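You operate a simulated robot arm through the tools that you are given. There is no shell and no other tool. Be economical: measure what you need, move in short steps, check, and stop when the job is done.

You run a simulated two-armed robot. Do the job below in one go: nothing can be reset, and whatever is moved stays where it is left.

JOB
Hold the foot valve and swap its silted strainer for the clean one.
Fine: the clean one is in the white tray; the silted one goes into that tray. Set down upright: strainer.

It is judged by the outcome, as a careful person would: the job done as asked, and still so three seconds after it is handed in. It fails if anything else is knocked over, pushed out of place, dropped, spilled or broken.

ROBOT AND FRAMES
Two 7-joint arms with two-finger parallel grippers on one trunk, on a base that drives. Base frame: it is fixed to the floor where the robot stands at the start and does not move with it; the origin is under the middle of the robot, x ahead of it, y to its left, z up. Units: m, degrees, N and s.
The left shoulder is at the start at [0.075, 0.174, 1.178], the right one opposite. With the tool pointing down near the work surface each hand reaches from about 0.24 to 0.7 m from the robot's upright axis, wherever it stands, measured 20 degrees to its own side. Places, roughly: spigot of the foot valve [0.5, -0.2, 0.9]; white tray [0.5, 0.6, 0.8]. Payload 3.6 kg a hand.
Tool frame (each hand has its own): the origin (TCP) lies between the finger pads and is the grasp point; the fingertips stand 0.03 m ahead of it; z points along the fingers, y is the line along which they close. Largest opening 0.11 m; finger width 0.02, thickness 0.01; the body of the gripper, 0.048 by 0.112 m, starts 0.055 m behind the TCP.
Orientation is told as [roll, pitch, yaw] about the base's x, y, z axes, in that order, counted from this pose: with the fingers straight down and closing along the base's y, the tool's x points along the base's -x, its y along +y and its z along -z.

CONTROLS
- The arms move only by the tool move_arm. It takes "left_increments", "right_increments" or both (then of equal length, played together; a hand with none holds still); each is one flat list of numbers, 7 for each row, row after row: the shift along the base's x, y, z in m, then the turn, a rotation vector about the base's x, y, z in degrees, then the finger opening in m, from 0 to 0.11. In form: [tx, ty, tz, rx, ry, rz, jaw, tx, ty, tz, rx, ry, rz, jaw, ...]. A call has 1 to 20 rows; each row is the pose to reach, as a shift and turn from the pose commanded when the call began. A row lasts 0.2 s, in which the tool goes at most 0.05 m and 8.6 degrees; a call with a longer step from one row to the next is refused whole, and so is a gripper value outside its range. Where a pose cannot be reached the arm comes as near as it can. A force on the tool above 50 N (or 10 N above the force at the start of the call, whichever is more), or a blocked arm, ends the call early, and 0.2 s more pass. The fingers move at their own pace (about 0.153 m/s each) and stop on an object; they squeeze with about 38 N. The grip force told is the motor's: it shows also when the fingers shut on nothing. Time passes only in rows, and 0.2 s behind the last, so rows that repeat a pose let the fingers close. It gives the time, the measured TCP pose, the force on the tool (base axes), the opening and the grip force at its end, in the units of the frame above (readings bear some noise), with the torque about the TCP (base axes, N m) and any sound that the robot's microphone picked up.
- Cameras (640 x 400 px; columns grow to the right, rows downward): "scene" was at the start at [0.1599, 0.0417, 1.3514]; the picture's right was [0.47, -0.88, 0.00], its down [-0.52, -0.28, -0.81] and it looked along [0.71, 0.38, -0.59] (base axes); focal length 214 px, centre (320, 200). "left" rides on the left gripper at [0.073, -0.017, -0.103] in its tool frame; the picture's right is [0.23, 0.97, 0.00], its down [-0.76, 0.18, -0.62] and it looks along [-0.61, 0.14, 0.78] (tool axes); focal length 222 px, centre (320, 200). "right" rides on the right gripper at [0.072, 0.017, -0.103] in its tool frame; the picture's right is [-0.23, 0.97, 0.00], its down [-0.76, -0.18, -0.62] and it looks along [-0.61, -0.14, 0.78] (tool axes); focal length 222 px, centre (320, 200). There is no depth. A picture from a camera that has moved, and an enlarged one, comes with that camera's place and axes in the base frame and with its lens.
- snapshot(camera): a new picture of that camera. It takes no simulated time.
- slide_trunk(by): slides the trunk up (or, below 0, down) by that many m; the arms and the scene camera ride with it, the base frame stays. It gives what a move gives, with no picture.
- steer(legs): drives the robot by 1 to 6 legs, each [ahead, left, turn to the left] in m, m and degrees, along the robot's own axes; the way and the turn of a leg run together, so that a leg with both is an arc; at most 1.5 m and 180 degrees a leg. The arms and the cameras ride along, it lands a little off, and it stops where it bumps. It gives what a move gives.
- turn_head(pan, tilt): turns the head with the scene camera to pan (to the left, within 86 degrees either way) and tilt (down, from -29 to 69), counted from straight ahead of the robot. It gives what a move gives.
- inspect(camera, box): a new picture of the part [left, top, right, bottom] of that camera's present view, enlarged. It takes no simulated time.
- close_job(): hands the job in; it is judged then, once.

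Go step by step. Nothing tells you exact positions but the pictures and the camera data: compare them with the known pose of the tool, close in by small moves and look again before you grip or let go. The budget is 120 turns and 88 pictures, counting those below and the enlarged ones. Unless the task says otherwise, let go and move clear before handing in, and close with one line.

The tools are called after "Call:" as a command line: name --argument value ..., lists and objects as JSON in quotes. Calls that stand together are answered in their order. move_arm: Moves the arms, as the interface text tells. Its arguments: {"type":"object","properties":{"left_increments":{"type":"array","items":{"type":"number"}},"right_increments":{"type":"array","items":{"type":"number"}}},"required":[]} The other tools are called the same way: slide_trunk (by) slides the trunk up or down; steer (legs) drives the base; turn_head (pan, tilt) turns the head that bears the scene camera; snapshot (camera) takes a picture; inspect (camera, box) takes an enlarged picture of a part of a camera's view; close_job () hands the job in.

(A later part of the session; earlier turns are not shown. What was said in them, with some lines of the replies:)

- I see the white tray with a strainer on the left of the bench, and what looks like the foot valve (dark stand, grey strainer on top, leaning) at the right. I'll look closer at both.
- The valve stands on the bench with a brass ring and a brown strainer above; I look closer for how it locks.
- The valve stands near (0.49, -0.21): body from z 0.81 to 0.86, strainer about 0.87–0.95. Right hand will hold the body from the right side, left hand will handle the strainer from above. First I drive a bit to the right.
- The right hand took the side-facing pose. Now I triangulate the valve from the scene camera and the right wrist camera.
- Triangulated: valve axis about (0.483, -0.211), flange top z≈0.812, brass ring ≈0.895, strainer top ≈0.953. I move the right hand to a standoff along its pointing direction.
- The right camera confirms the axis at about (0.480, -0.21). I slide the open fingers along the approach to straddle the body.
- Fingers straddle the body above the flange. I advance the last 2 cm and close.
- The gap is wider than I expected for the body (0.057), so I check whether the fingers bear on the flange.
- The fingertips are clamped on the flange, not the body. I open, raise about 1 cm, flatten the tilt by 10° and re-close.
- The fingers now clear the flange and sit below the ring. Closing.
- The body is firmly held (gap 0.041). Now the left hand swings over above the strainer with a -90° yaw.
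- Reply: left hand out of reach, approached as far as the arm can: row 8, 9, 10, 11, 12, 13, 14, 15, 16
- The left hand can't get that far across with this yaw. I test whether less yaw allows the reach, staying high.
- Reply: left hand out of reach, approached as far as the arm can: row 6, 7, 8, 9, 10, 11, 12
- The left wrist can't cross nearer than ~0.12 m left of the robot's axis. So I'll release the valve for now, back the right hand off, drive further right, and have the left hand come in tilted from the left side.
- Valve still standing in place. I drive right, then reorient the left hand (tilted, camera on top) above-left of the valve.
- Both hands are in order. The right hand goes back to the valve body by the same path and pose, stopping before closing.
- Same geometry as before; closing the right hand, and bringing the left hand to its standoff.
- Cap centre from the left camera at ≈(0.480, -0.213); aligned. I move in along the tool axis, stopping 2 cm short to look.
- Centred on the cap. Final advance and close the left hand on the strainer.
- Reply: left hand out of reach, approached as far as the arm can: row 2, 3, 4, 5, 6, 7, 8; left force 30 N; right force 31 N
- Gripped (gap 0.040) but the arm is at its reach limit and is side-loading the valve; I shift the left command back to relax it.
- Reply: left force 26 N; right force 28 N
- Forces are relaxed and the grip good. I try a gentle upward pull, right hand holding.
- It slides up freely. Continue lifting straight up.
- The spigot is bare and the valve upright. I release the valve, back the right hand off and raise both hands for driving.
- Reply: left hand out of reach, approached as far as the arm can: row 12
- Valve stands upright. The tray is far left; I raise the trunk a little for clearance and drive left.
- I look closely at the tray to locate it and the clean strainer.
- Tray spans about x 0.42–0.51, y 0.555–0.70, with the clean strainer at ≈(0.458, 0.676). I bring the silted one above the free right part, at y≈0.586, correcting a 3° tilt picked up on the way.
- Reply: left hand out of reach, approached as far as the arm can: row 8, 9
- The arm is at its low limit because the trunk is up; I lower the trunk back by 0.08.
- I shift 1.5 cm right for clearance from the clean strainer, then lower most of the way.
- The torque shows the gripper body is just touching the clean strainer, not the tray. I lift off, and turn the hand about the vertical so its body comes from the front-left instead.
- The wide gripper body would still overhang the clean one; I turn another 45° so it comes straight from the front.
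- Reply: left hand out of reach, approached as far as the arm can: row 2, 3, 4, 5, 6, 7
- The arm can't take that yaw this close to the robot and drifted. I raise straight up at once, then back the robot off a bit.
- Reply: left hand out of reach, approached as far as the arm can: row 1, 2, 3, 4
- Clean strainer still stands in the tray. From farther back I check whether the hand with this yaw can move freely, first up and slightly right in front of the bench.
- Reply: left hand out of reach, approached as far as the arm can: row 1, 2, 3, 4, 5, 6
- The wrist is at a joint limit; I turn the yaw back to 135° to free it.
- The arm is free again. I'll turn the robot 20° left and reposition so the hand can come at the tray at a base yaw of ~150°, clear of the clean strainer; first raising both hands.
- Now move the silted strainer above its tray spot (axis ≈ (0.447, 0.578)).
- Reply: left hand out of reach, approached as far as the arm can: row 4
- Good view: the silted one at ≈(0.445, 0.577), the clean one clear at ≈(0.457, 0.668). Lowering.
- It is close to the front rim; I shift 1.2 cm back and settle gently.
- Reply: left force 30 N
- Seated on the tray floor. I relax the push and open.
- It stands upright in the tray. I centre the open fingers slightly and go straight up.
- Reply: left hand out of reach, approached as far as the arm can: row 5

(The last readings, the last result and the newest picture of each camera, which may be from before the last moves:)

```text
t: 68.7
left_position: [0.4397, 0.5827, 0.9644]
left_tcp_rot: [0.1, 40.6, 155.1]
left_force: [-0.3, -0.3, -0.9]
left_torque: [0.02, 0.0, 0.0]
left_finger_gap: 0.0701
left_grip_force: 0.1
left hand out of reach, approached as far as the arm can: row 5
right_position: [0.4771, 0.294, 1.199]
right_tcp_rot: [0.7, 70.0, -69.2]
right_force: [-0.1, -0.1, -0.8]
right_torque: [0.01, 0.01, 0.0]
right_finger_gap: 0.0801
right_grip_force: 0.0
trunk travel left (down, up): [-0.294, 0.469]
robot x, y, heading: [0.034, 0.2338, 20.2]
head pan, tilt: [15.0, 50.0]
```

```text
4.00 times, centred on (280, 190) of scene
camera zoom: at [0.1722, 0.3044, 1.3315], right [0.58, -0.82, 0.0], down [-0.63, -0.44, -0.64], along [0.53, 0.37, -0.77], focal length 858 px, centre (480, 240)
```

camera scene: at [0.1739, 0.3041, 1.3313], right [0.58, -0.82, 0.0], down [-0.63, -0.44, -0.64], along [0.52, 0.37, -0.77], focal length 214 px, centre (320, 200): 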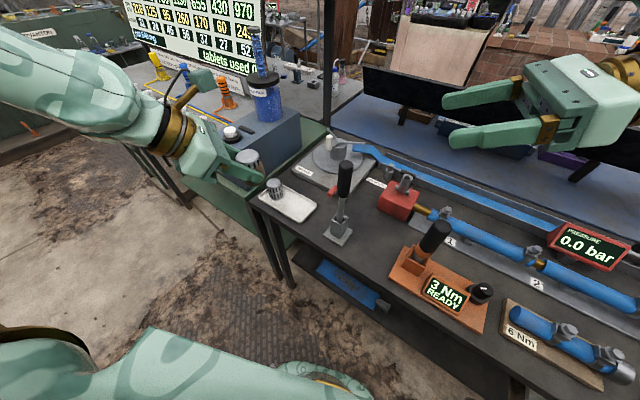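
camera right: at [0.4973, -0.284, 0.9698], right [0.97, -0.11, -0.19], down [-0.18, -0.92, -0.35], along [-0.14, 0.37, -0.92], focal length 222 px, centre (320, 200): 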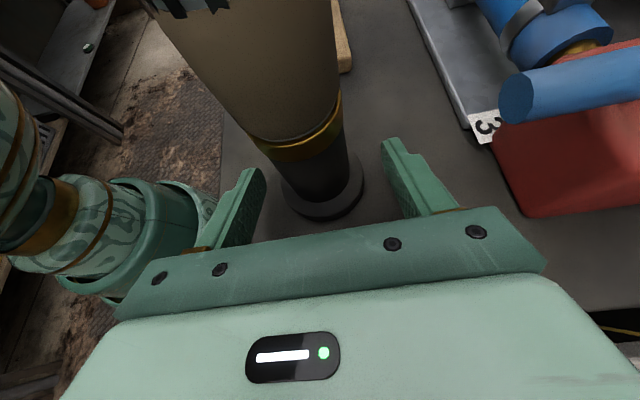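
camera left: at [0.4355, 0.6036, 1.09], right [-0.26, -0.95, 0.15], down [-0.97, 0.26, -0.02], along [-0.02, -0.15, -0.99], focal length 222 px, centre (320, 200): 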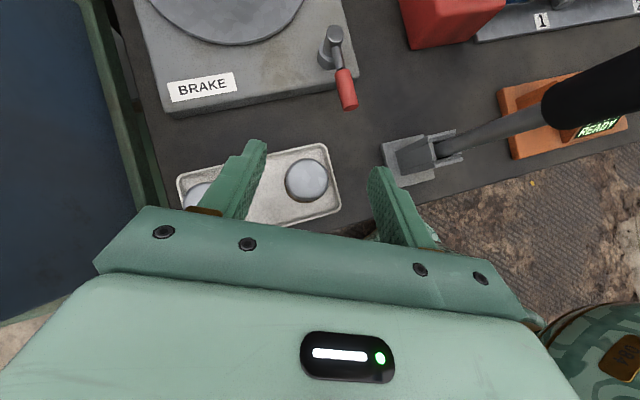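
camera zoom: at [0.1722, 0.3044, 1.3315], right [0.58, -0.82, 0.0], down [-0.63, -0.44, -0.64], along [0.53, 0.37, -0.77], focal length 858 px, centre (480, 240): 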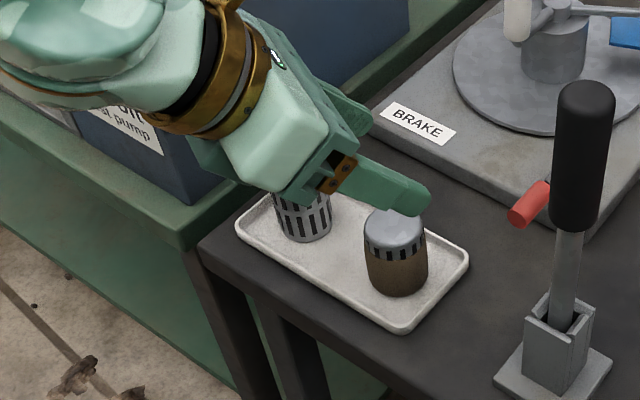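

Both stand upright. The clean one is at ≈(0.457, 0.668); I drive ~9 cm left so the hand hovers over it with the same posture.

Call:
steer --legs '[[0.031, 0.085, 0]]'

Call:
snapshot --camera "left"

Call:
inspect --camera "scene" --box '[200, 140, 340, 240]'

```text
t: 69.8
left_position: [0.4389, 0.6778, 0.9638]
left_tcp_rot: [0.4, 40.6, 155.4]
left_force: [-0.7, 0.3, 0.2]
left_torque: [0.01, -0.06, -0.06]
left_finger_gap: 0.07
left_grip_force: 0.1
right_position: [0.4773, 0.3893, 1.1972]
right_tcp_rot: [0.4, 70.0, -69.3]
right_force: [0.0, 0.8, 0.6]
right_torque: [-0.01, -0.03, 0.01]
right_finger_gap: 0.0799
right_grip_force: 0.1
trunk travel left (down, up): [-0.294, 0.469]
robot x, y, heading: [0.0331, 0.3252, 20.2]
head pan, tilt: [15.0, 50.0]
```

```text
25 pictures are left
camera left: at [0.4346, 0.6983, 1.0887], right [-0.25, -0.95, 0.15], down [-0.97, 0.25, -0.02], along [-0.02, -0.15, -0.99], focal length 222 px, centre (320, 200)
```

left: 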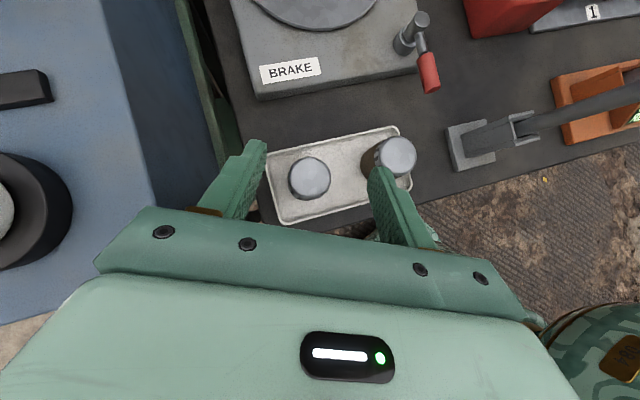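

```text
4.00 times, centred on (270, 190) of scene
camera zoom: at [0.1718, 0.3991, 1.3312], right [0.58, -0.82, 0.0], down [-0.63, -0.44, -0.64], along [0.52, 0.37, -0.77], focal length 858 px, centre (520, 240)
```

zoom: 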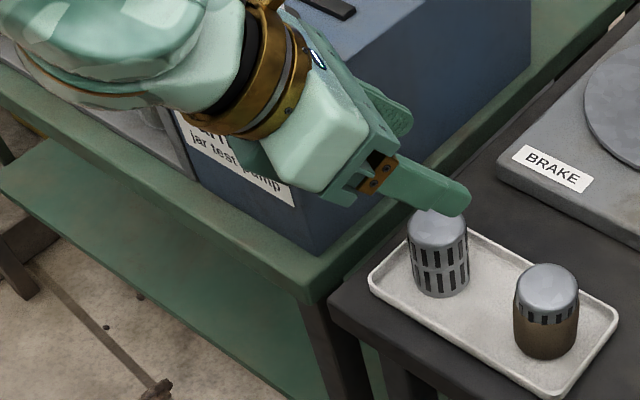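

Clean strainer at ≈(0.4535, 0.670), almost exactly under the hand. To keep the hand's body away from the blue pump box I try 8° more yaw, then lower halfway.

Call:
move_arm --left_increments '[0, -0.002, 0, 0, 0, 4, 0.07, 0, -0.0035, 0, 0, 0, 8, 0.07, 0, -0.0035, -0.02, 0, 0, 8, 0.07, 0, -0.0035, -0.04, 0, 0, 8, 0.07, 0, -0.0035, -0.04, 0, 0, 8, 0.07]'

Call:
inspect --camera "left" --box '[0, 0, 640, 400]'

Call:
inspect --camera "scene" --box '[200, 140, 340, 240]'

```text
t: 71.0
left_position: [0.4294, 0.6843, 0.92]
left_tcp_rot: [0.5, 41.1, 163.3]
left_force: [0.5, 0.0, -0.8]
left_torque: [0.02, -0.04, 0.02]
left_finger_gap: 0.0697
left_grip_force: 0.1
left hand out of reach, approached as far as the arm can: row 1, 2, 3, 4, 5
right_position: [0.4758, 0.3881, 1.1976]
right_tcp_rot: [0.5, 70.1, -69.3]
right_force: [0.0, -0.2, 0.0]
right_torque: [-0.02, 0.03, 0.02]
right_finger_gap: 0.0799
right_grip_force: 0.0
trunk travel left (down, up): [-0.294, 0.469]
robot x, y, heading: [0.029, 0.3218, 20.2]
head pan, tilt: [15.0, 50.0]
```

```text
1.00 times, centred on (320, 200) of left (not enlarged: the box is as wide or as high as the picture)
camera zoom: at [0.4215, 0.7048, 1.0454], right [-0.12, -0.98, 0.16], down [-0.99, 0.12, -0.03], along [0.01, -0.16, -0.99], focal length 222 px, centre (320, 200)
```

zoom: 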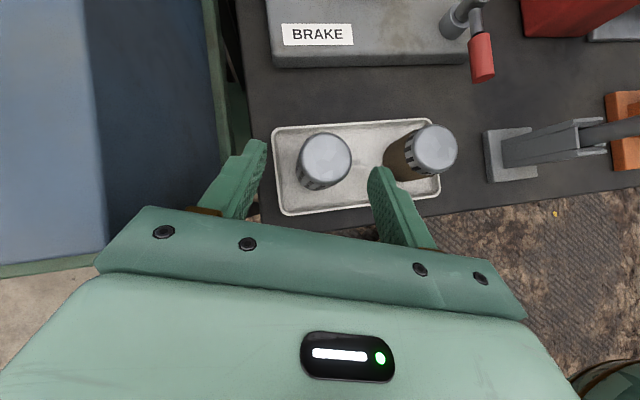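

```text
4.00 times, centred on (270, 190) of scene
camera zoom: at [0.1717, 0.3974, 1.3314], right [0.58, -0.82, 0.0], down [-0.63, -0.44, -0.64], along [0.52, 0.37, -0.77], focal length 858 px, centre (520, 240)
```

zoom: 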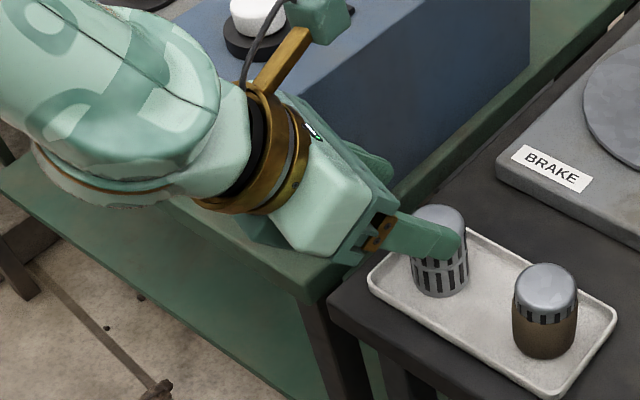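

Slightly at the reach limit; a tiny base move will centre the fingers on it.

Call:
steer --legs '[[0.005, -0.0135, 0]]'

Call:
inspect --camera "left" --box '[160, 80, 480, 280]'

```text
t: 71.8
left_position: [0.4391, 0.6726, 0.9207]
left_tcp_rot: [0.4, 40.9, 163.2]
left_force: [0.0, 0.3, 0.1]
left_torque: [0.05, 0.0, 0.06]
left_finger_gap: 0.07
left_grip_force: 0.1
right_position: [0.4859, 0.3765, 1.1981]
right_tcp_rot: [0.5, 70.1, -69.4]
right_force: [0.6, 0.4, 0.2]
right_torque: [0.01, 0.01, 0.04]
right_finger_gap: 0.0801
right_grip_force: 0.1
trunk travel left (down, up): [-0.294, 0.469]
robot x, y, heading: [0.0405, 0.3146, 20.4]
head pan, tilt: [15.0, 50.0]
```

```text
2.00 times, centred on (320, 180) of left
camera zoom: at [0.4313, 0.6933, 1.0454], right [-0.12, -0.98, 0.15], down [-0.99, 0.12, -0.03], along [0.01, -0.16, -0.99], focal length 444 px, centre (320, 240)
```

zoom: 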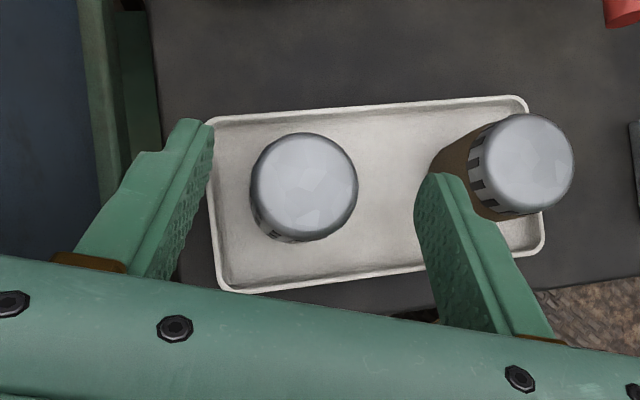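

Well aligned. Lower to grip height.

Call:
move_arm --left_increments '[0, 0, -0.015, 0, 0, 0, 0.07, 0, 0, -0.03, 0, 0, 0, 0.07, 0, 0, -0.045, 0, 0, 0, 0.07, 0, 0, -0.054, 0, 0, 0, 0.07, 0, 0, -0.054, 0, 0, 0, 0.07]'

Call:
inspect --camera "left" --box '[160, 80, 480, 280]'

Call:
inspect --camera "scene" --box '[220, 150, 340, 250]'

```text
t: 73.0
left_position: [0.4381, 0.674, 0.8665]
left_tcp_rot: [0.5, 41.0, 163.2]
left_force: [-0.2, -0.3, -0.1]
left_torque: [0.02, 0.05, 0.01]
left_finger_gap: 0.07
left_grip_force: 0.1
right_position: [0.4861, 0.3769, 1.1986]
right_tcp_rot: [0.5, 70.0, -69.3]
right_force: [-0.5, -0.7, -0.3]
right_torque: [0.01, -0.03, -0.03]
right_finger_gap: 0.08
right_grip_force: 0.1
trunk travel left (down, up): [-0.294, 0.469]
robot x, y, heading: [0.0426, 0.3128, 20.4]
head pan, tilt: [15.0, 50.0]
```

```text
2.00 times, centred on (320, 180) of left
camera zoom: at [0.4312, 0.6937, 0.9913], right [-0.12, -0.98, 0.16], down [-0.99, 0.12, -0.03], along [0.01, -0.16, -0.99], focal length 444 px, centre (320, 240)
```

zoom: 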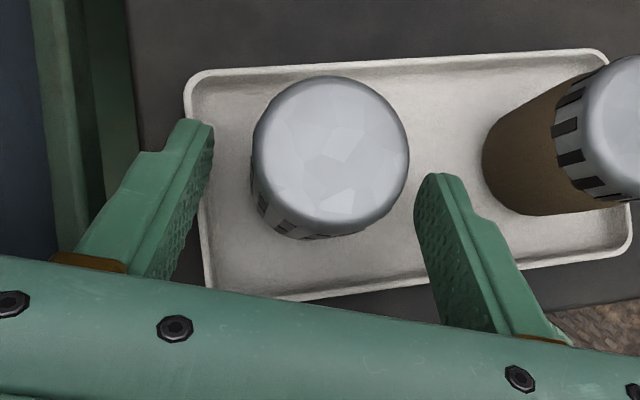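

```text
4.00 times, centred on (280, 200) of scene
camera zoom: at [0.1811, 0.3865, 1.3314], right [0.58, -0.82, 0.0], down [-0.63, -0.44, -0.64], along [0.52, 0.37, -0.77], focal length 858 px, centre (480, 200)
```

zoom: 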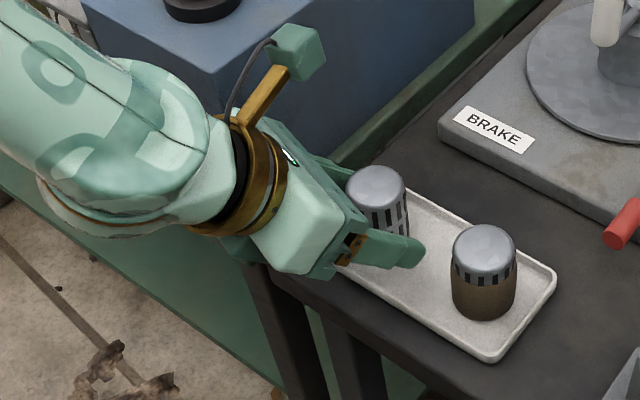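

Slight centring, then close on the clean strainer.

Call:
move_arm --left_increments '[0.003, -0.005, 0, 0, 0, 0, 0.07, 0.003, -0.005, 0, 0, 0, 0, 0.055, 0.003, -0.005, 0, 0, 0, 0, 0.048, 0.003, -0.005, 0, 0, 0, 0, 0.044, 0.003, -0.005, 0, 0, 0, 0, 0.04, 0.003, -0.005, 0, 0, 0, 0, 0.03, 0.003, -0.005, 0, 0, 0, 0, 0.03]'

Call:
move_arm --left_increments '[0, 0, 0.01, 0, 0, 0, 0.03, 0, 0, 0.03, 0, 0, 0, 0.03, 0, 0, 0.06, 0, 0, 0, 0.03, 0, 0, 0.09, 0, 0, 0, 0.03]'

Call:
snapshot --camera "scene"

```text
t: 74.6
left_position: [0.4416, 0.6687, 0.867]
left_tcp_rot: [0.5, 41.1, 163.3]
left_force: [0.0, 0.3, 0.3]
left_torque: [0.02, -0.02, 0.0]
left_finger_gap: 0.0386
left_grip_force: 37.4
right_position: [0.4872, 0.376, 1.1982]
right_tcp_rot: [0.4, 70.0, -69.3]
right_force: [0.4, 0.1, 0.0]
right_torque: [-0.01, 0.01, -0.01]
right_finger_gap: 0.0797
right_grip_force: 0.1
trunk travel left (down, up): [-0.294, 0.469]
robot x, y, heading: [0.0414, 0.312, 20.4]
head pan, tilt: [15.0, 50.0]
```

```text
t: 75.6
left_position: [0.4349, 0.6795, 0.9524]
left_tcp_rot: [0.6, 41.2, 163.2]
left_force: [0.5, 0.4, 0.0]
left_torque: [-0.01, 0.0, -0.01]
left_finger_gap: 0.0391
left_grip_force: 37.8
left hand out of reach, approached as far as the arm can: row 3, 4
right_position: [0.485, 0.3759, 1.1977]
right_tcp_rot: [0.6, 69.9, -69.3]
right_force: [0.2, -1.0, 0.4]
right_torque: [-0.02, -0.03, -0.03]
right_finger_gap: 0.08
right_grip_force: 0.1
trunk travel left (down, up): [-0.294, 0.469]
robot x, y, heading: [0.0397, 0.3132, 20.0]
head pan, tilt: [15.0, 50.0]
```

```text
18 pictures are left
camera scene: at [0.1807, 0.3863, 1.3315], right [0.58, -0.82, 0.0], down [-0.63, -0.44, -0.64], along [0.52, 0.37, -0.77], focal length 214 px, centre (320, 200)
```

scene: 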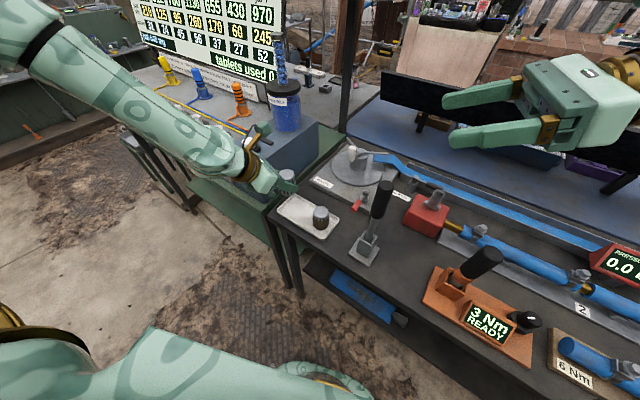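

The clean strainer is in hand and the silted one stands in the tray. I back the robot straight away from the bench before re-orienting the hand.

Call:
steer --legs '[[-0.188, 0.068, 0]]'

Call:
move_arm --left_increments '[0, 0, 0.02, 0, 0, -8, 0.03, 0, 0, 0.05, 0, 0, -16, 0.03, -0.01, 0.01, 0.08, 0, 0, -24, 0.03, -0.02, 0.015, 0.11, 0, 0, -32, 0.03, -0.03, 0.02, 0.14, 0, 0, -40, 0.03, -0.04, 0.02, 0.16, 0, 0, -48, 0.03, -0.05, 0.02, 0.18, 0, 0, -53, 0.03, -0.05, 0.02, 0.18, 0, 0, -53, 0.03]'

```text
t: 77.2
left_position: [0.2338, 0.6776, 0.9534]
left_tcp_rot: [0.7, 41.3, 163.1]
left_force: [-0.3, 0.2, 0.3]
left_torque: [-0.03, -0.02, 0.01]
left_finger_gap: 0.0393
left_grip_force: 38.4
right_position: [0.2847, 0.3763, 1.1979]
right_tcp_rot: [0.6, 70.0, -69.1]
right_force: [0.3, 0.4, 0.4]
right_torque: [0.02, -0.03, -0.02]
right_finger_gap: 0.08
right_grip_force: 0.0
trunk travel left (down, up): [-0.294, 0.469]
robot x, y, heading: [-0.1561, 0.3153, 20.7]
head pan, tilt: [15.0, 50.0]
```

```text
t: 79.0
left_position: [0.1851, 0.6983, 1.1319]
left_tcp_rot: [0.8, 41.2, 110.4]
left_force: [1.0, 0.5, -0.2]
left_torque: [0.03, 0.0, 0.01]
left_finger_gap: 0.0389
left_grip_force: 37.9
right_position: [0.2853, 0.3762, 1.1972]
right_tcp_rot: [0.6, 70.1, -69.3]
right_force: [0.3, -0.7, 1.4]
right_torque: [0.0, -0.04, 0.0]
right_finger_gap: 0.08
right_grip_force: 0.1
trunk travel left (down, up): [-0.294, 0.469]
robot x, y, heading: [-0.1566, 0.3119, 20.4]
head pan, tilt: [15.0, 50.0]
```

Now turn to face ahead, drive right to the valve station, and forward.

Call:
steer --legs '[[0, 0, -20.3], [0, -0.57, 0], [0.157, 0, 0]]'

Call:
turn_head --pan 0 --tilt 45

Call:
snapshot --camera "scene"

```text
t: 84.3
left_position: [0.457, -0.0099, 1.1318]
left_tcp_rot: [0.8, 41.2, 89.8]
left_force: [0.8, 0.0, -1.6]
left_torque: [0.05, 0.01, -0.02]
left_finger_gap: 0.0391
left_grip_force: 37.5
right_position: [0.4375, -0.3462, 1.1978]
right_tcp_rot: [0.3, 70.0, -90.0]
right_force: [1.1, 0.3, -0.3]
right_torque: [0.01, 0.03, 0.02]
right_finger_gap: 0.0801
right_grip_force: 0.0
trunk travel left (down, up): [-0.294, 0.469]
robot x, y, heading: [-0.0056, -0.2474, 0.1]
head pan, tilt: [15.0, 50.0]
```

```text
t: 85.1
left_position: [0.4556, -0.0093, 1.1319]
left_tcp_rot: [0.7, 41.3, 89.6]
left_force: [0.2, 0.4, -0.7]
left_torque: [0.0, 0.01, 0.0]
left_finger_gap: 0.0388
left_grip_force: 38.1
right_position: [0.4363, -0.3474, 1.1984]
right_tcp_rot: [0.5, 70.0, -89.7]
right_force: [0.3, -0.6, -0.4]
right_torque: [0.0, 0.01, -0.01]
right_finger_gap: 0.0801
right_grip_force: 0.0
trunk travel left (down, up): [-0.294, 0.469]
robot x, y, heading: [-0.0017, -0.2501, -0.2]
head pan, tilt: [0.0, 45.0]
```

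```text
17 pictures are left
camera scene: at [0.1615, -0.2507, 1.3383], right [0.0, -1.0, 0.0], down [-0.71, 0.0, -0.71], along [0.71, 0.0, -0.71], focal length 214 px, centre (320, 200)
```

scene: 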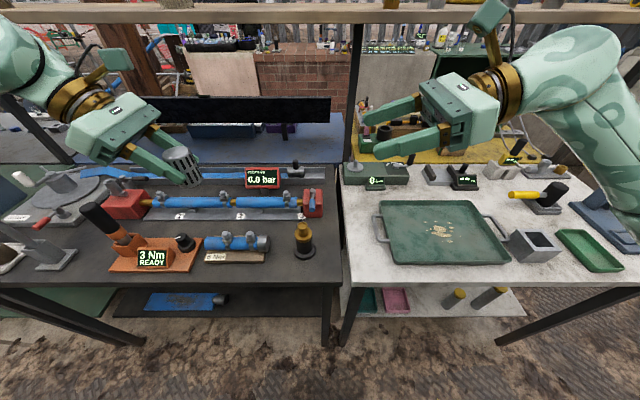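

Arrived. A tiny drive further right for the left arm's reach, then the right hand goes down to its standoff.

Call:
steer --legs '[[0.003, -0.013, 0]]'

Call:
move_arm --right_increments '[0.01, -0.005, -0.04, 0, 0, 0, 0.08, 0.02, -0.01, -0.08, 0, 0, 0, 0.08, 0.03, -0.01, -0.12, 0, 0, 0, 0.08, 0.04, -0.01, -0.16, 0, 0, 0, 0.08, 0.042, -0.01, -0.2, 0, 0, 0, 0.08, 0.042, -0.01, -0.24, 0, 0, 0, 0.08, 0.042, -0.01, -0.28, 0, 0, 0, 0.08, 0.042, -0.01, -0.28, 0, 0, 0, 0.08]'

Call:
snapshot --camera "right"

```text
t: 85.8
left_position: [0.4577, -0.023, 1.1324]
left_tcp_rot: [0.6, 41.1, 89.9]
left_force: [-0.6, -0.4, -0.4]
left_torque: [0.01, -0.01, 0.02]
left_finger_gap: 0.0389
left_grip_force: 37.7
right_position: [0.4406, -0.3597, 1.1969]
right_tcp_rot: [0.5, 70.1, -89.7]
right_force: [0.1, -0.4, -0.1]
right_torque: [0.03, -0.01, 0.01]
right_finger_gap: 0.0799
right_grip_force: 0.0
trunk travel left (down, up): [-0.294, 0.469]
robot x, y, heading: [0.0, -0.2643, -0.0]
head pan, tilt: [0.0, 45.0]
```

```text
t: 87.7
left_position: [0.4588, -0.0239, 1.1326]
left_tcp_rot: [0.7, 41.3, 89.8]
left_force: [0.0, 0.3, -0.9]
left_torque: [-0.01, 0.01, 0.0]
left_finger_gap: 0.0391
left_grip_force: 38.4
right_position: [0.4806, -0.3678, 0.9167]
right_tcp_rot: [0.6, 70.0, -89.7]
right_force: [0.8, 0.5, 0.9]
right_torque: [-0.01, 0.02, -0.02]
right_finger_gap: 0.0798
right_grip_force: 0.1
trunk travel left (down, up): [-0.294, 0.469]
robot x, y, heading: [0.0032, -0.2625, 0.1]
head pan, tilt: [0.0, 45.0]
```

```text
16 pictures are left
camera right: at [0.4959, -0.4418, 1.0197], right [0.97, -0.08, -0.21], down [-0.18, -0.85, -0.5], along [-0.14, 0.53, -0.84], focal length 222 px, centre (320, 200)
```

right: 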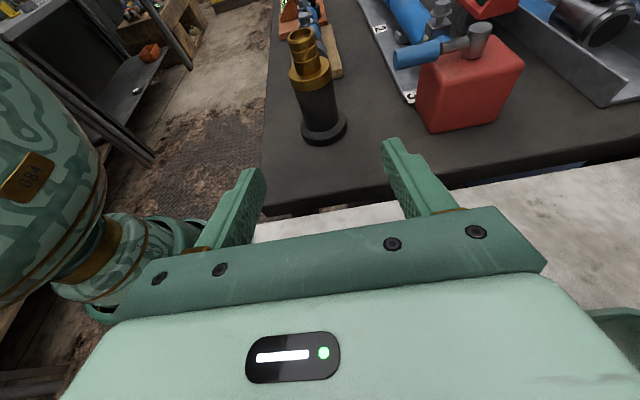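

Valve is where I left it. Sliding the right hand in along the same line and gripping the body again.

Call:
move_arm --right_increments '[-0.001, 0.04, -0.015, 0, 0, 0, 0.08, -0.001, 0.08, -0.031, 0, 0, 0, 0.08, -0.0015, 0.115, -0.044, 0, 0, 0, 0.08, -0.0015, 0.14, -0.054, 0, 0, 0, 0.08, -0.0015, 0.156, -0.06, 0, 0, 0, 0.08, -0.0015, 0.156, -0.06, 0, 0, 0, 0.06, -0.0015, 0.156, -0.06, 0, 0, 0, 0.05, -0.0015, 0.156, -0.06, 0, 0, 0, 0.045, -0.0015, 0.156, -0.06, 0, 0, 0, 0.04, -0.0015, 0.156, -0.06, 0, 0, 0, 0.03, -0.0015, 0.156, -0.06, 0, 0, 0, 0.03]'

Call:
inspect --camera "right" --box '[160, 0, 480, 240]'

```text
t: 90.0
left_position: [0.4584, -0.0231, 1.1324]
left_tcp_rot: [0.7, 41.2, 89.7]
left_force: [0.0, 0.6, 0.4]
left_torque: [0.02, 0.01, 0.02]
left_finger_gap: 0.039
left_grip_force: 38.0
right_position: [0.4794, -0.2131, 0.8588]
right_tcp_rot: [0.6, 70.0, -89.7]
right_force: [0.2, 0.7, 0.7]
right_torque: [0.05, 0.09, 0.0]
right_finger_gap: 0.0411
right_grip_force: 37.9
trunk travel left (down, up): [-0.294, 0.469]
robot x, y, heading: [0.003, -0.2642, 0.1]
head pan, tilt: [0.0, 45.0]
```

```text
1.67 times, centred on (320, 120) of right
camera zoom: at [0.4951, -0.286, 0.9611], right [0.97, -0.08, -0.21], down [-0.18, -0.85, -0.5], along [-0.14, 0.53, -0.84], focal length 370 px, centre (320, 333)
```

zoom: 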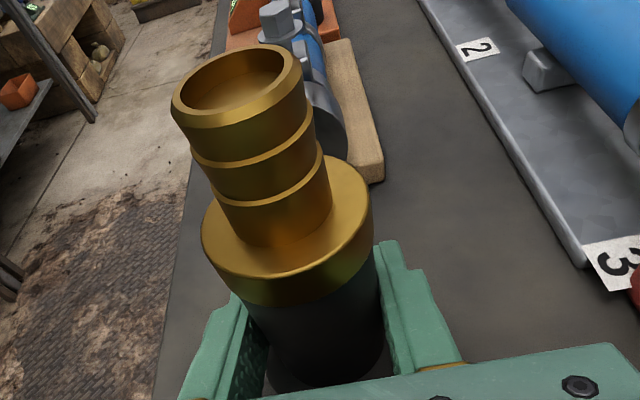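

Valve held. Spigot top is ≈z 0.931. I bring the clean strainer above it, at the pose where the old one came off.

Call:
move_arm --left_increments '[0.006, -0.035, 0, 0, 0, 0, 0.03, 0.012, -0.07, -0.01, 0, 0, 0, 0.03, 0.0186, -0.105, -0.03, 0, 0, 0, 0.03, 0.0186, -0.14, -0.06, 0, 0, 0, 0.03, 0.0186, -0.165, -0.08, 0, 0, 0, 0.03, 0.0186, -0.176, -0.1, 0, 0, 0, 0.03, 0.0186, -0.176, -0.1, 0, 0, 0, 0.03]'

Call:
inspect --camera "right" --box '[160, 0, 480, 200]'

Call:
inspect --camera "scene" --box '[250, 170, 350, 270]'

Call:
snapshot --camera "left"

```text
t: 91.7
left_position: [0.4774, -0.1978, 1.0303]
left_tcp_rot: [0.8, 41.2, 89.8]
left_force: [0.6, 0.7, -0.4]
left_torque: [0.02, -0.01, -0.01]
left_finger_gap: 0.0389
left_grip_force: 37.9
right_position: [0.4797, -0.2134, 0.8572]
right_tcp_rot: [0.6, 69.9, -89.7]
right_force: [0.3, 0.1, 3.7]
right_torque: [-0.01, 0.14, 0.01]
right_finger_gap: 0.0412
right_grip_force: 37.7
trunk travel left (down, up): [-0.294, 0.469]
robot x, y, heading: [-0.0006, -0.2617, -0.0]
head pan, tilt: [0.0, 45.0]
```

```text
2.00 times, centred on (320, 100) of right
camera zoom: at [0.4951, -0.2864, 0.9611], right [0.97, -0.08, -0.21], down [-0.18, -0.84, -0.5], along [-0.14, 0.53, -0.84], focal length 444 px, centre (320, 400)
```

zoom: 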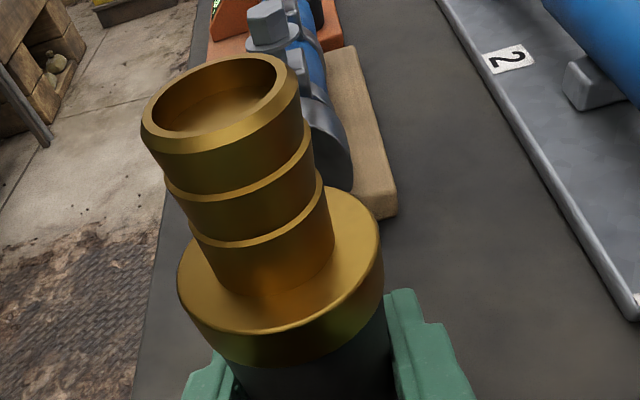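

```text
4.00 times, centred on (300, 220) of scene
camera zoom: at [0.1645, -0.2639, 1.3383], right [0.0, -1.0, 0.0], down [-0.71, 0.0, -0.71], along [0.71, 0.0, -0.71], focal length 858 px, centre (400, 120)
```

zoom: 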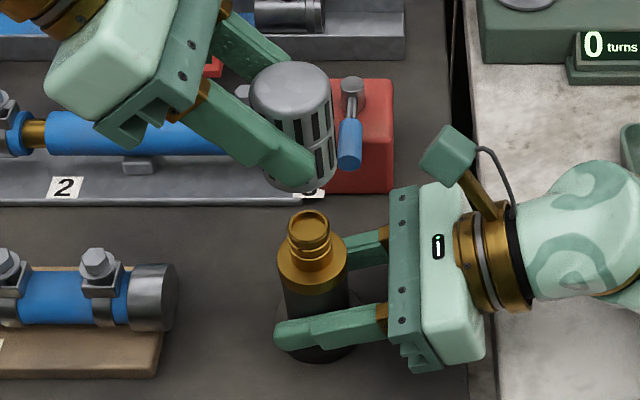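

```text
12 pictures are left
camera left: at [0.495, -0.1852, 1.1549], right [-0.97, -0.16, 0.16], down [-0.17, 0.99, -0.03], along [-0.15, -0.06, -0.99], focal length 222 px, centre (320, 200)
```

left: 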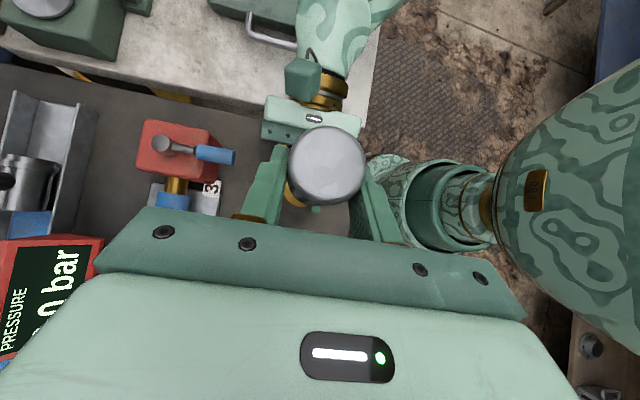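

Offset in hand matches the old one and it hangs upright. Lowering to just above the spigot.

Call:
move_arm --left_increments '[0, -0.0005, -0.015, 0, 0, 0, 0.03, 0, -0.0005, -0.028, 0, 0, 0, 0.03, 0, -0.0005, -0.033, 0, 0, 0, 0.03, 0, -0.0005, -0.033, 0, 0, 0, 0.03]'

Call:
inspect --camera "scene" --box '[270, 190, 330, 250]'

Call:
inspect --camera "right" --box '[160, 0, 480, 200]'

```text
t: 92.7
left_position: [0.4773, -0.1984, 0.9979]
left_tcp_rot: [0.9, 41.2, 89.7]
left_force: [0.0, -0.1, 0.0]
left_torque: [-0.04, -0.02, -0.02]
left_finger_gap: 0.0387
left_grip_force: 38.2
right_position: [0.4806, -0.2132, 0.8571]
right_tcp_rot: [0.6, 70.0, -89.8]
right_force: [0.6, -0.9, 3.3]
right_torque: [-0.02, 0.17, 0.03]
right_finger_gap: 0.0412
right_grip_force: 37.5
trunk travel left (down, up): [-0.294, 0.469]
robot x, y, heading: [-0.0016, -0.2646, -0.1]
head pan, tilt: [0.0, 45.0]
```

```text
6.67 times, centred on (300, 220) of scene
camera zoom: at [0.1645, -0.2639, 1.3383], right [0.0, -1.0, 0.0], down [-0.71, 0.0, -0.71], along [0.71, 0.0, -0.71], focal length 1430 px, centre (453, 67)
```

zoom: 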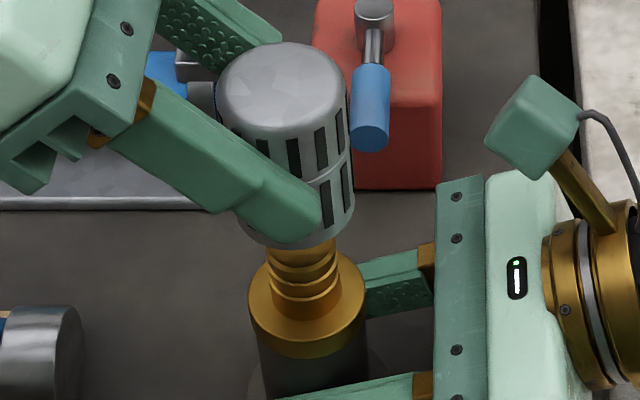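

```text
2.00 times, centred on (320, 100) of right
camera zoom: at [0.4951, -0.2864, 0.9611], right [0.97, -0.08, -0.21], down [-0.18, -0.84, -0.5], along [-0.14, 0.53, -0.84], focal length 444 px, centre (320, 400)
```

zoom: 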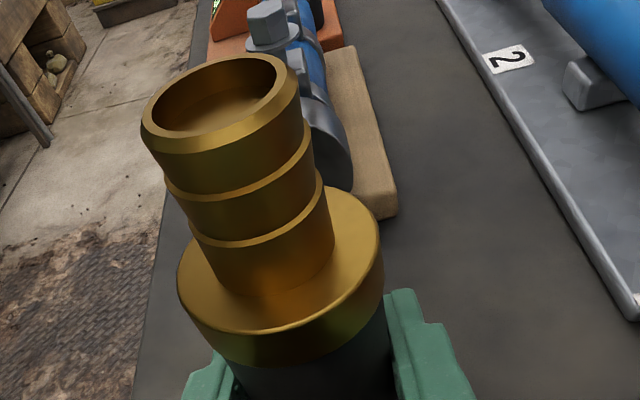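

Axes line up. Inserting slowly.

Call:
move_arm --left_increments '[0, 0, -0.004, 0, 0, 0, 0.03, 0, 0, -0.008, 0, 0, 0, 0.03, 0, 0, -0.012, 0, 0, 0, 0.03, 0, 0, -0.016, 0, 0, 0, 0.03]'

```text
t: 93.7
left_position: [0.478, -0.2002, 0.9833]
left_tcp_rot: [0.8, 41.2, 89.8]
left_force: [-0.4, -0.8, 0.0]
left_torque: [0.01, -0.02, 0.01]
left_finger_gap: 0.0384
left_grip_force: 38.0
right_position: [0.4792, -0.2125, 0.8571]
right_tcp_rot: [0.6, 70.0, -89.8]
right_force: [0.1, -0.9, 3.3]
right_torque: [-0.04, 0.15, 0.01]
right_finger_gap: 0.0414
right_grip_force: 38.0
trunk travel left (down, up): [-0.294, 0.469]
robot x, y, heading: [0.0002, -0.2592, -0.0]
head pan, tilt: [0.0, 45.0]
```

Free of contact force; it is passing over the spigot. Continue down.

Call:
move_arm --left_increments '[0, 0, -0.005, 0, 0, 0, 0.03, 0, 0, -0.01, 0, 0, 0, 0.03, 0, 0, -0.015, 0, 0, 0, 0.03, 0, 0, -0.02, 0, 0, 0, 0.03, 0, 0, -0.024, 0, 0, 0, 0.03]'

Call:
inspect --camera "scene" --box '[270, 200, 330, 260]'

```text
t: 94.8
left_position: [0.4778, -0.1986, 0.9605]
left_tcp_rot: [0.7, 41.3, 89.9]
left_force: [6.2, 1.8, 0.9]
left_torque: [0.06, -0.29, 0.08]
left_finger_gap: 0.0392
left_grip_force: 38.0
right_position: [0.4795, -0.2135, 0.8579]
right_tcp_rot: [0.6, 70.0, -89.7]
right_force: [-4.1, -2.0, 4.1]
right_torque: [0.08, -0.28, 0.09]
right_finger_gap: 0.041
right_grip_force: 37.5
trunk travel left (down, up): [-0.294, 0.469]
robot x, y, heading: [-0.0042, -0.2646, 0.1]
head pan, tilt: [0.0, 45.0]
```

```text
6.67 times, centred on (300, 230) of scene
camera zoom: at [0.1646, -0.2639, 1.3383], right [0.0, -1.0, 0.0], down [-0.71, 0.0, -0.71], along [0.71, 0.0, -0.71], focal length 1430 px, centre (453, 0)
```

zoom: 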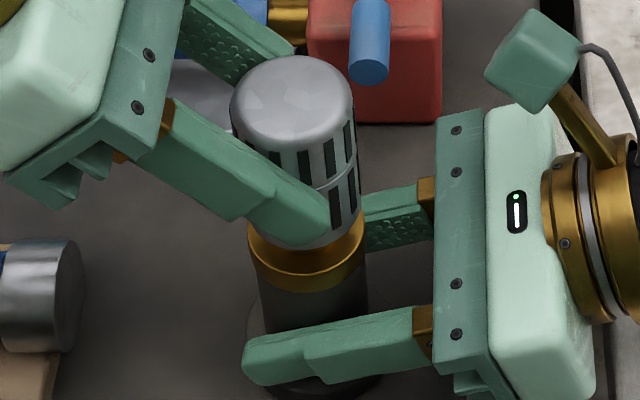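

Over the spigot with ~1 cm to go; small x relief and continue until it seats.

Call:
move_arm --left_increments '[0.001, 0, -0.003, 0, 0, 0, 0.03, 0.001, 0, -0.006, 0, 0, 0, 0.03, 0.001, 0, -0.009, 0, 0, 0, 0.03, 0.001, 0, -0.011, 0, 0, 0, 0.03]'

```text
t: 95.8
left_position: [0.478, -0.1996, 0.9486]
left_tcp_rot: [0.6, 41.3, 89.7]
left_force: [3.6, 1.2, 2.2]
left_torque: [0.07, -0.15, 0.06]
left_finger_gap: 0.039
left_grip_force: 37.9
right_position: [0.4802, -0.2129, 0.8585]
right_tcp_rot: [0.5, 70.0, -89.8]
right_force: [-3.7, -1.3, 2.6]
right_torque: [0.06, 0.1, 0.01]
right_finger_gap: 0.0413
right_grip_force: 38.1
trunk travel left (down, up): [-0.294, 0.469]
robot x, y, heading: [-0.0018, -0.2623, 0.1]
head pan, tilt: [0.0, 45.0]
```

Call:
move_arm --left_increments '[0.0005, 0, -0.002, 0, 0, 0, 0.03, 0.0005, 0, -0.004, 0, 0, 0, 0.03, 0.0005, 0, -0.005, 0, 0, 0, 0.03]'

Call:
inspect --camera "scene" --box '[270, 200, 330, 260]'

```text
t: 96.7
left_position: [0.4775, -0.1997, 0.9445]
left_tcp_rot: [0.6, 41.4, 89.6]
left_force: [-2.3, 7.7, 17.9]
left_torque: [0.26, 0.31, -0.21]
left_finger_gap: 0.0392
left_grip_force: 38.2
right_position: [0.4799, -0.2123, 0.858]
right_tcp_rot: [0.6, 69.9, -89.7]
right_force: [2.7, -2.4, -1.5]
right_torque: [0.56, 0.31, 0.05]
right_finger_gap: 0.0411
right_grip_force: 38.4
trunk travel left (down, up): [-0.294, 0.469]
robot x, y, heading: [-0.001, -0.2598, -0.1]
head pan, tilt: [0.0, 45.0]
```

```text
6.67 times, centred on (300, 230) of scene
camera zoom: at [0.1634, -0.2631, 1.3386], right [0.0, -1.0, 0.0], down [-0.71, 0.0, -0.71], along [0.71, 0.0, -0.71], focal length 1430 px, centre (453, 0)
```

zoom: 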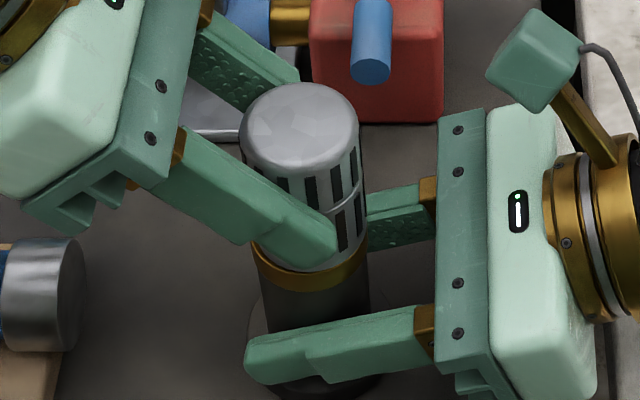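

It meets its seat (18 N). One small firm press to be sure.

Call:
move_arm --left_increments '[0, -0.001, -0.002, 0, 0, 0, 0.03, 0, -0.001, -0.004, 0, 0, 0, 0.03]'

```text
t: 97.2
left_position: [0.4767, -0.2013, 0.9419]
left_tcp_rot: [0.5, 41.5, 89.7]
left_force: [-5.4, 4.4, 34.3]
left_torque: [-0.31, 0.12, -0.02]
left_finger_gap: 0.0391
left_grip_force: 37.9
right_position: [0.4795, -0.2138, 0.8573]
right_tcp_rot: [0.8, 69.9, -89.6]
right_force: [10.1, 0.2, -7.6]
right_torque: [0.12, 0.58, -0.09]
right_finger_gap: 0.0409
right_grip_force: 37.7
trunk travel left (down, up): [-0.294, 0.469]
robot x, y, heading: [-0.0003, -0.2634, 0.0]
head pan, tilt: [0.0, 45.0]
```

Firmly seated. Relax the push, open the left hand, and back it out along its axis.

Call:
move_arm --left_increments '[0, 0.001, 0.005, 0, 0, 0, 0.03, 0, 0.001, 0.005, 0, 0, 0, 0.045, 0, 0.001, 0.005, 0, 0, 0, 0.06, 0, 0.001, 0.005, 0, 0, 0, 0.07, 0, 0.001, 0.005, 0, 0, 0, 0.07]'

Call:
inspect --camera "left" --box '[200, 60, 440, 260]'

```text
t: 98.5
left_position: [0.4782, -0.198, 0.9449]
left_tcp_rot: [0.7, 41.3, 89.9]
left_force: [-0.4, 0.8, 0.6]
left_torque: [0.0, -0.01, 0.03]
left_finger_gap: 0.0698
left_grip_force: 0.0
right_position: [0.4805, -0.213, 0.8568]
right_tcp_rot: [0.5, 70.0, -89.6]
right_force: [-1.5, 0.1, -0.1]
right_torque: [-0.02, 0.1, -0.02]
right_finger_gap: 0.0409
right_grip_force: 38.0
trunk travel left (down, up): [-0.294, 0.469]
robot x, y, heading: [-0.0043, -0.2618, -0.2]
head pan, tilt: [0.0, 45.0]
```

```text
2.00 times, centred on (320, 160) of left
camera zoom: at [0.496, -0.1861, 1.0696], right [-0.97, -0.16, 0.16], down [-0.17, 0.99, -0.03], along [-0.15, -0.06, -0.99], focal length 444 px, centre (320, 280)
```

zoom: 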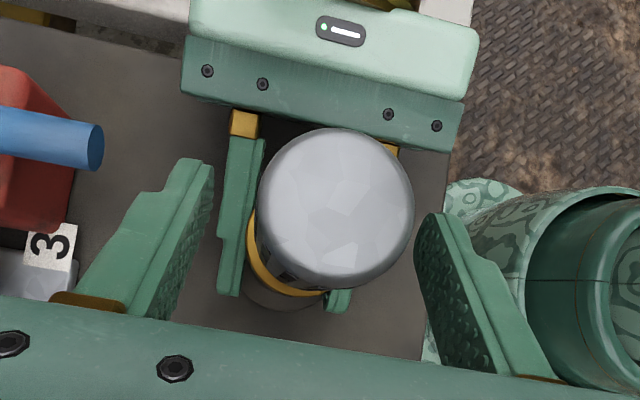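

Call:
move_arm --left_increments '[-0.003, 0, 0, 0, 0, 0, 0.075, -0.003, 0.01, 0.02, 0, 0, 0, 0.075, -0.003, 0.025, 0.045, 0, 0, 0, 0.075, -0.003, 0.05, 0.08, 0, 0, 0, 0.075, -0.003, 0.09, 0.1, 0, 0, 0, 0.075, -0.003, 0.13, 0.12, 0, 0, 0, 0.075]'

Call:
inspect --camera "scene" --box '[270, 200, 330, 260]'

Call:
inspect --camera "right" --box '[160, 0, 480, 240]'

```text
t: 99.8
left_position: [0.4756, -0.0702, 1.0653]
left_tcp_rot: [0.7, 41.3, 89.7]
left_force: [0.2, 0.0, 0.5]
left_torque: [0.01, 0.0, 0.01]
left_finger_gap: 0.0748
left_grip_force: 0.0
right_position: [0.4793, -0.2124, 0.8581]
right_tcp_rot: [0.6, 70.0, -89.7]
right_force: [0.1, 1.1, 1.2]
right_torque: [-0.02, 0.13, -0.06]
right_finger_gap: 0.0411
right_grip_force: 38.1
trunk travel left (down, up): [-0.294, 0.469]
robot x, y, heading: [-0.0009, -0.2608, -0.1]
head pan, tilt: [0.0, 45.0]
```

```text
6.67 times, centred on (300, 230) of scene
camera zoom: at [0.1643, -0.2631, 1.3383], right [0.0, -1.0, 0.0], down [-0.71, 0.0, -0.71], along [0.71, 0.0, -0.71], focal length 1430 px, centre (453, 0)
```

zoom: 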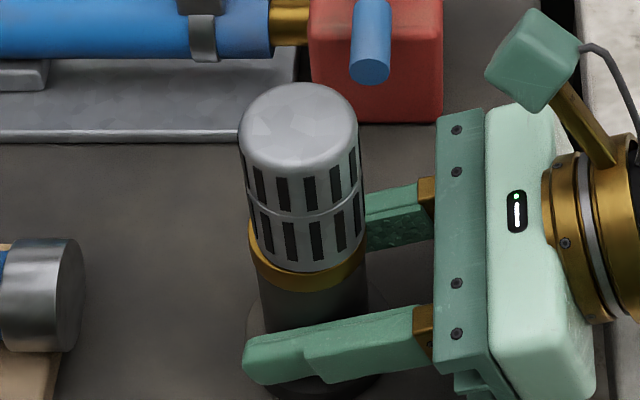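

```text
1.67 times, centred on (320, 120) of right
camera zoom: at [0.495, -0.2859, 0.9611], right [0.97, -0.08, -0.21], down [-0.18, -0.85, -0.5], along [-0.14, 0.53, -0.84], focal length 370 px, centre (320, 333)
```

zoom: 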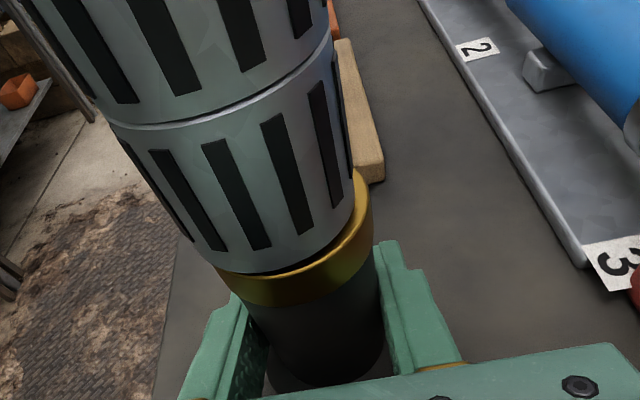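

The clean strainer sits on its seat, upright. Release the valve and back the right hand out.

Call:
move_arm --right_increments '[0, 0, 0, 0, 0, 0, 0.05, 0, 0, 0, 0, 0, 0, 0.07, 0, 0, 0, 0, 0, 0, 0.08, 0, -0.03, 0.011, 0, 0, 0, 0.08, 0, -0.07, 0.025, 0, 0, 0, 0.08, 0, -0.11, 0.04, 0, 0, 0, 0.08, 0, -0.14, 0.051, 0, 0, 0, 0.08, 0, -0.14, 0.09, 0, 0, 0, 0.08]'

Call:
inspect --camera "scene" --box '[270, 200, 330, 260]'

Call:
turn_head --pan 45 --tilt 35

Call:
snapshot --camera "scene"

```text
t: 101.7
left_position: [0.4761, -0.0704, 1.0662]
left_tcp_rot: [0.6, 41.3, 89.7]
left_force: [-0.9, 0.3, 0.8]
left_torque: [-0.02, 0.0, 0.03]
left_finger_gap: 0.0749
left_grip_force: 0.1
right_position: [0.481, -0.3526, 0.9477]
right_tcp_rot: [0.6, 70.0, -89.7]
right_force: [-0.6, 0.0, 0.3]
right_torque: [-0.02, -0.03, 0.0]
right_finger_gap: 0.0795
right_grip_force: 0.0
trunk travel left (down, up): [-0.294, 0.469]
robot x, y, heading: [-0.0027, -0.2634, -0.3]
head pan, tilt: [0.0, 45.0]
```

```text
6.67 times, centred on (300, 230) of scene
camera zoom: at [0.1644, -0.2633, 1.3383], right [0.0, -1.0, 0.0], down [-0.71, 0.0, -0.71], along [0.71, 0.0, -0.71], focal length 1430 px, centre (453, 0)
```

zoom: 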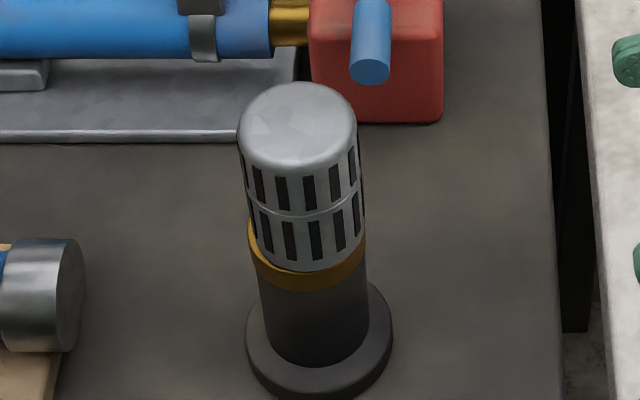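

```text
t: 102.8
left_position: [0.4764, -0.0713, 1.064]
left_tcp_rot: [0.8, 41.2, 89.8]
left_force: [0.6, 0.1, 0.6]
left_torque: [0.0, 0.0, 0.03]
left_finger_gap: 0.0749
left_grip_force: 0.0
right_position: [0.4812, -0.3534, 0.9481]
right_tcp_rot: [0.5, 69.9, -89.7]
right_force: [-0.3, -0.3, 0.4]
right_torque: [-0.02, 0.0, 0.01]
right_finger_gap: 0.08
right_grip_force: 0.1
trunk travel left (down, up): [-0.294, 0.469]
robot x, y, heading: [0.0, -0.2675, -0.1]
head pan, tilt: [45.0, 35.0]
```

```text
3 pictures are left
camera scene: at [0.1458, -0.2015, 1.3531], right [0.7, -0.71, 0.0], down [-0.41, -0.4, -0.82], along [0.58, 0.58, -0.57], focal length 214 px, centre (320, 200)
```

scene: 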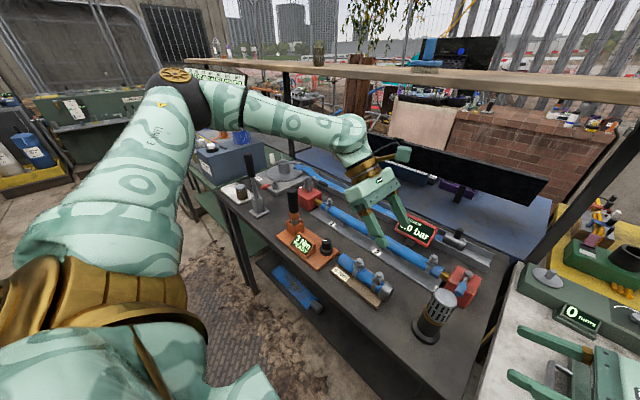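

Call:
inspect --camera "scene" --box '[410, 280, 465, 345]'

Call:
inspect --camera "right" --box '[260, 0, 400, 110]'

```text
6.15 times, centred on (438, 312) of scene
camera zoom: at [0.1458, -0.2015, 1.3531], right [0.7, -0.71, 0.0], down [-0.41, -0.4, -0.82], along [0.58, 0.58, -0.57], focal length 1320 px, centre (-403, -492)
```

zoom: 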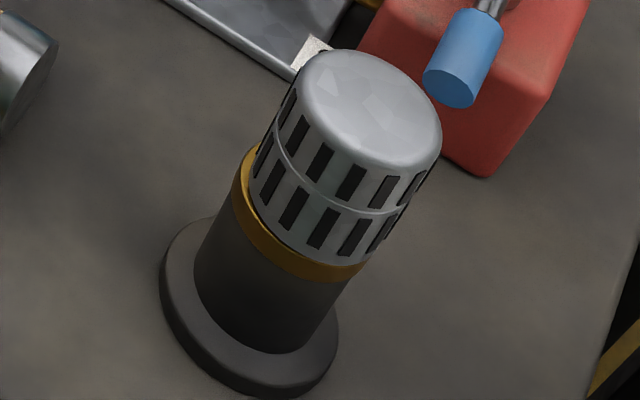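

```text
3.64 times, centred on (330, 55) of right
camera zoom: at [0.4964, -0.4262, 1.0504], right [0.97, -0.08, -0.21], down [-0.18, -0.85, -0.5], along [-0.14, 0.53, -0.84], focal length 808 px, centre (284, 727)
```

zoom: 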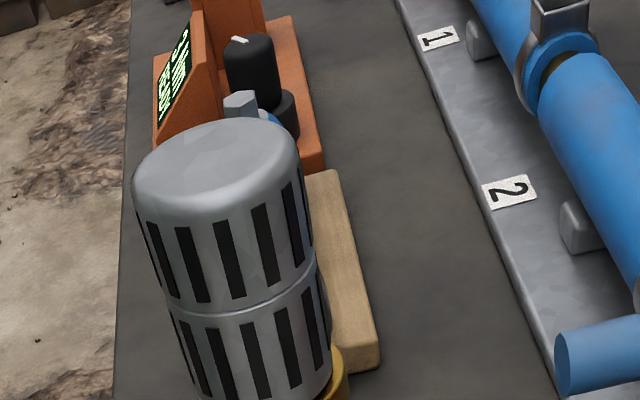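

The clean strainer sits at the same height on the valve as the old one did. When I last saw the tray, the silted one stood upright in it. Both hands are clear, so I'm handing in.

Call:
close_job

```text
The job is handed in.
```

The strainers are swapped: the clean one is seated on the foot valve, the silted one is upright in the white tray, and both hands are clear.
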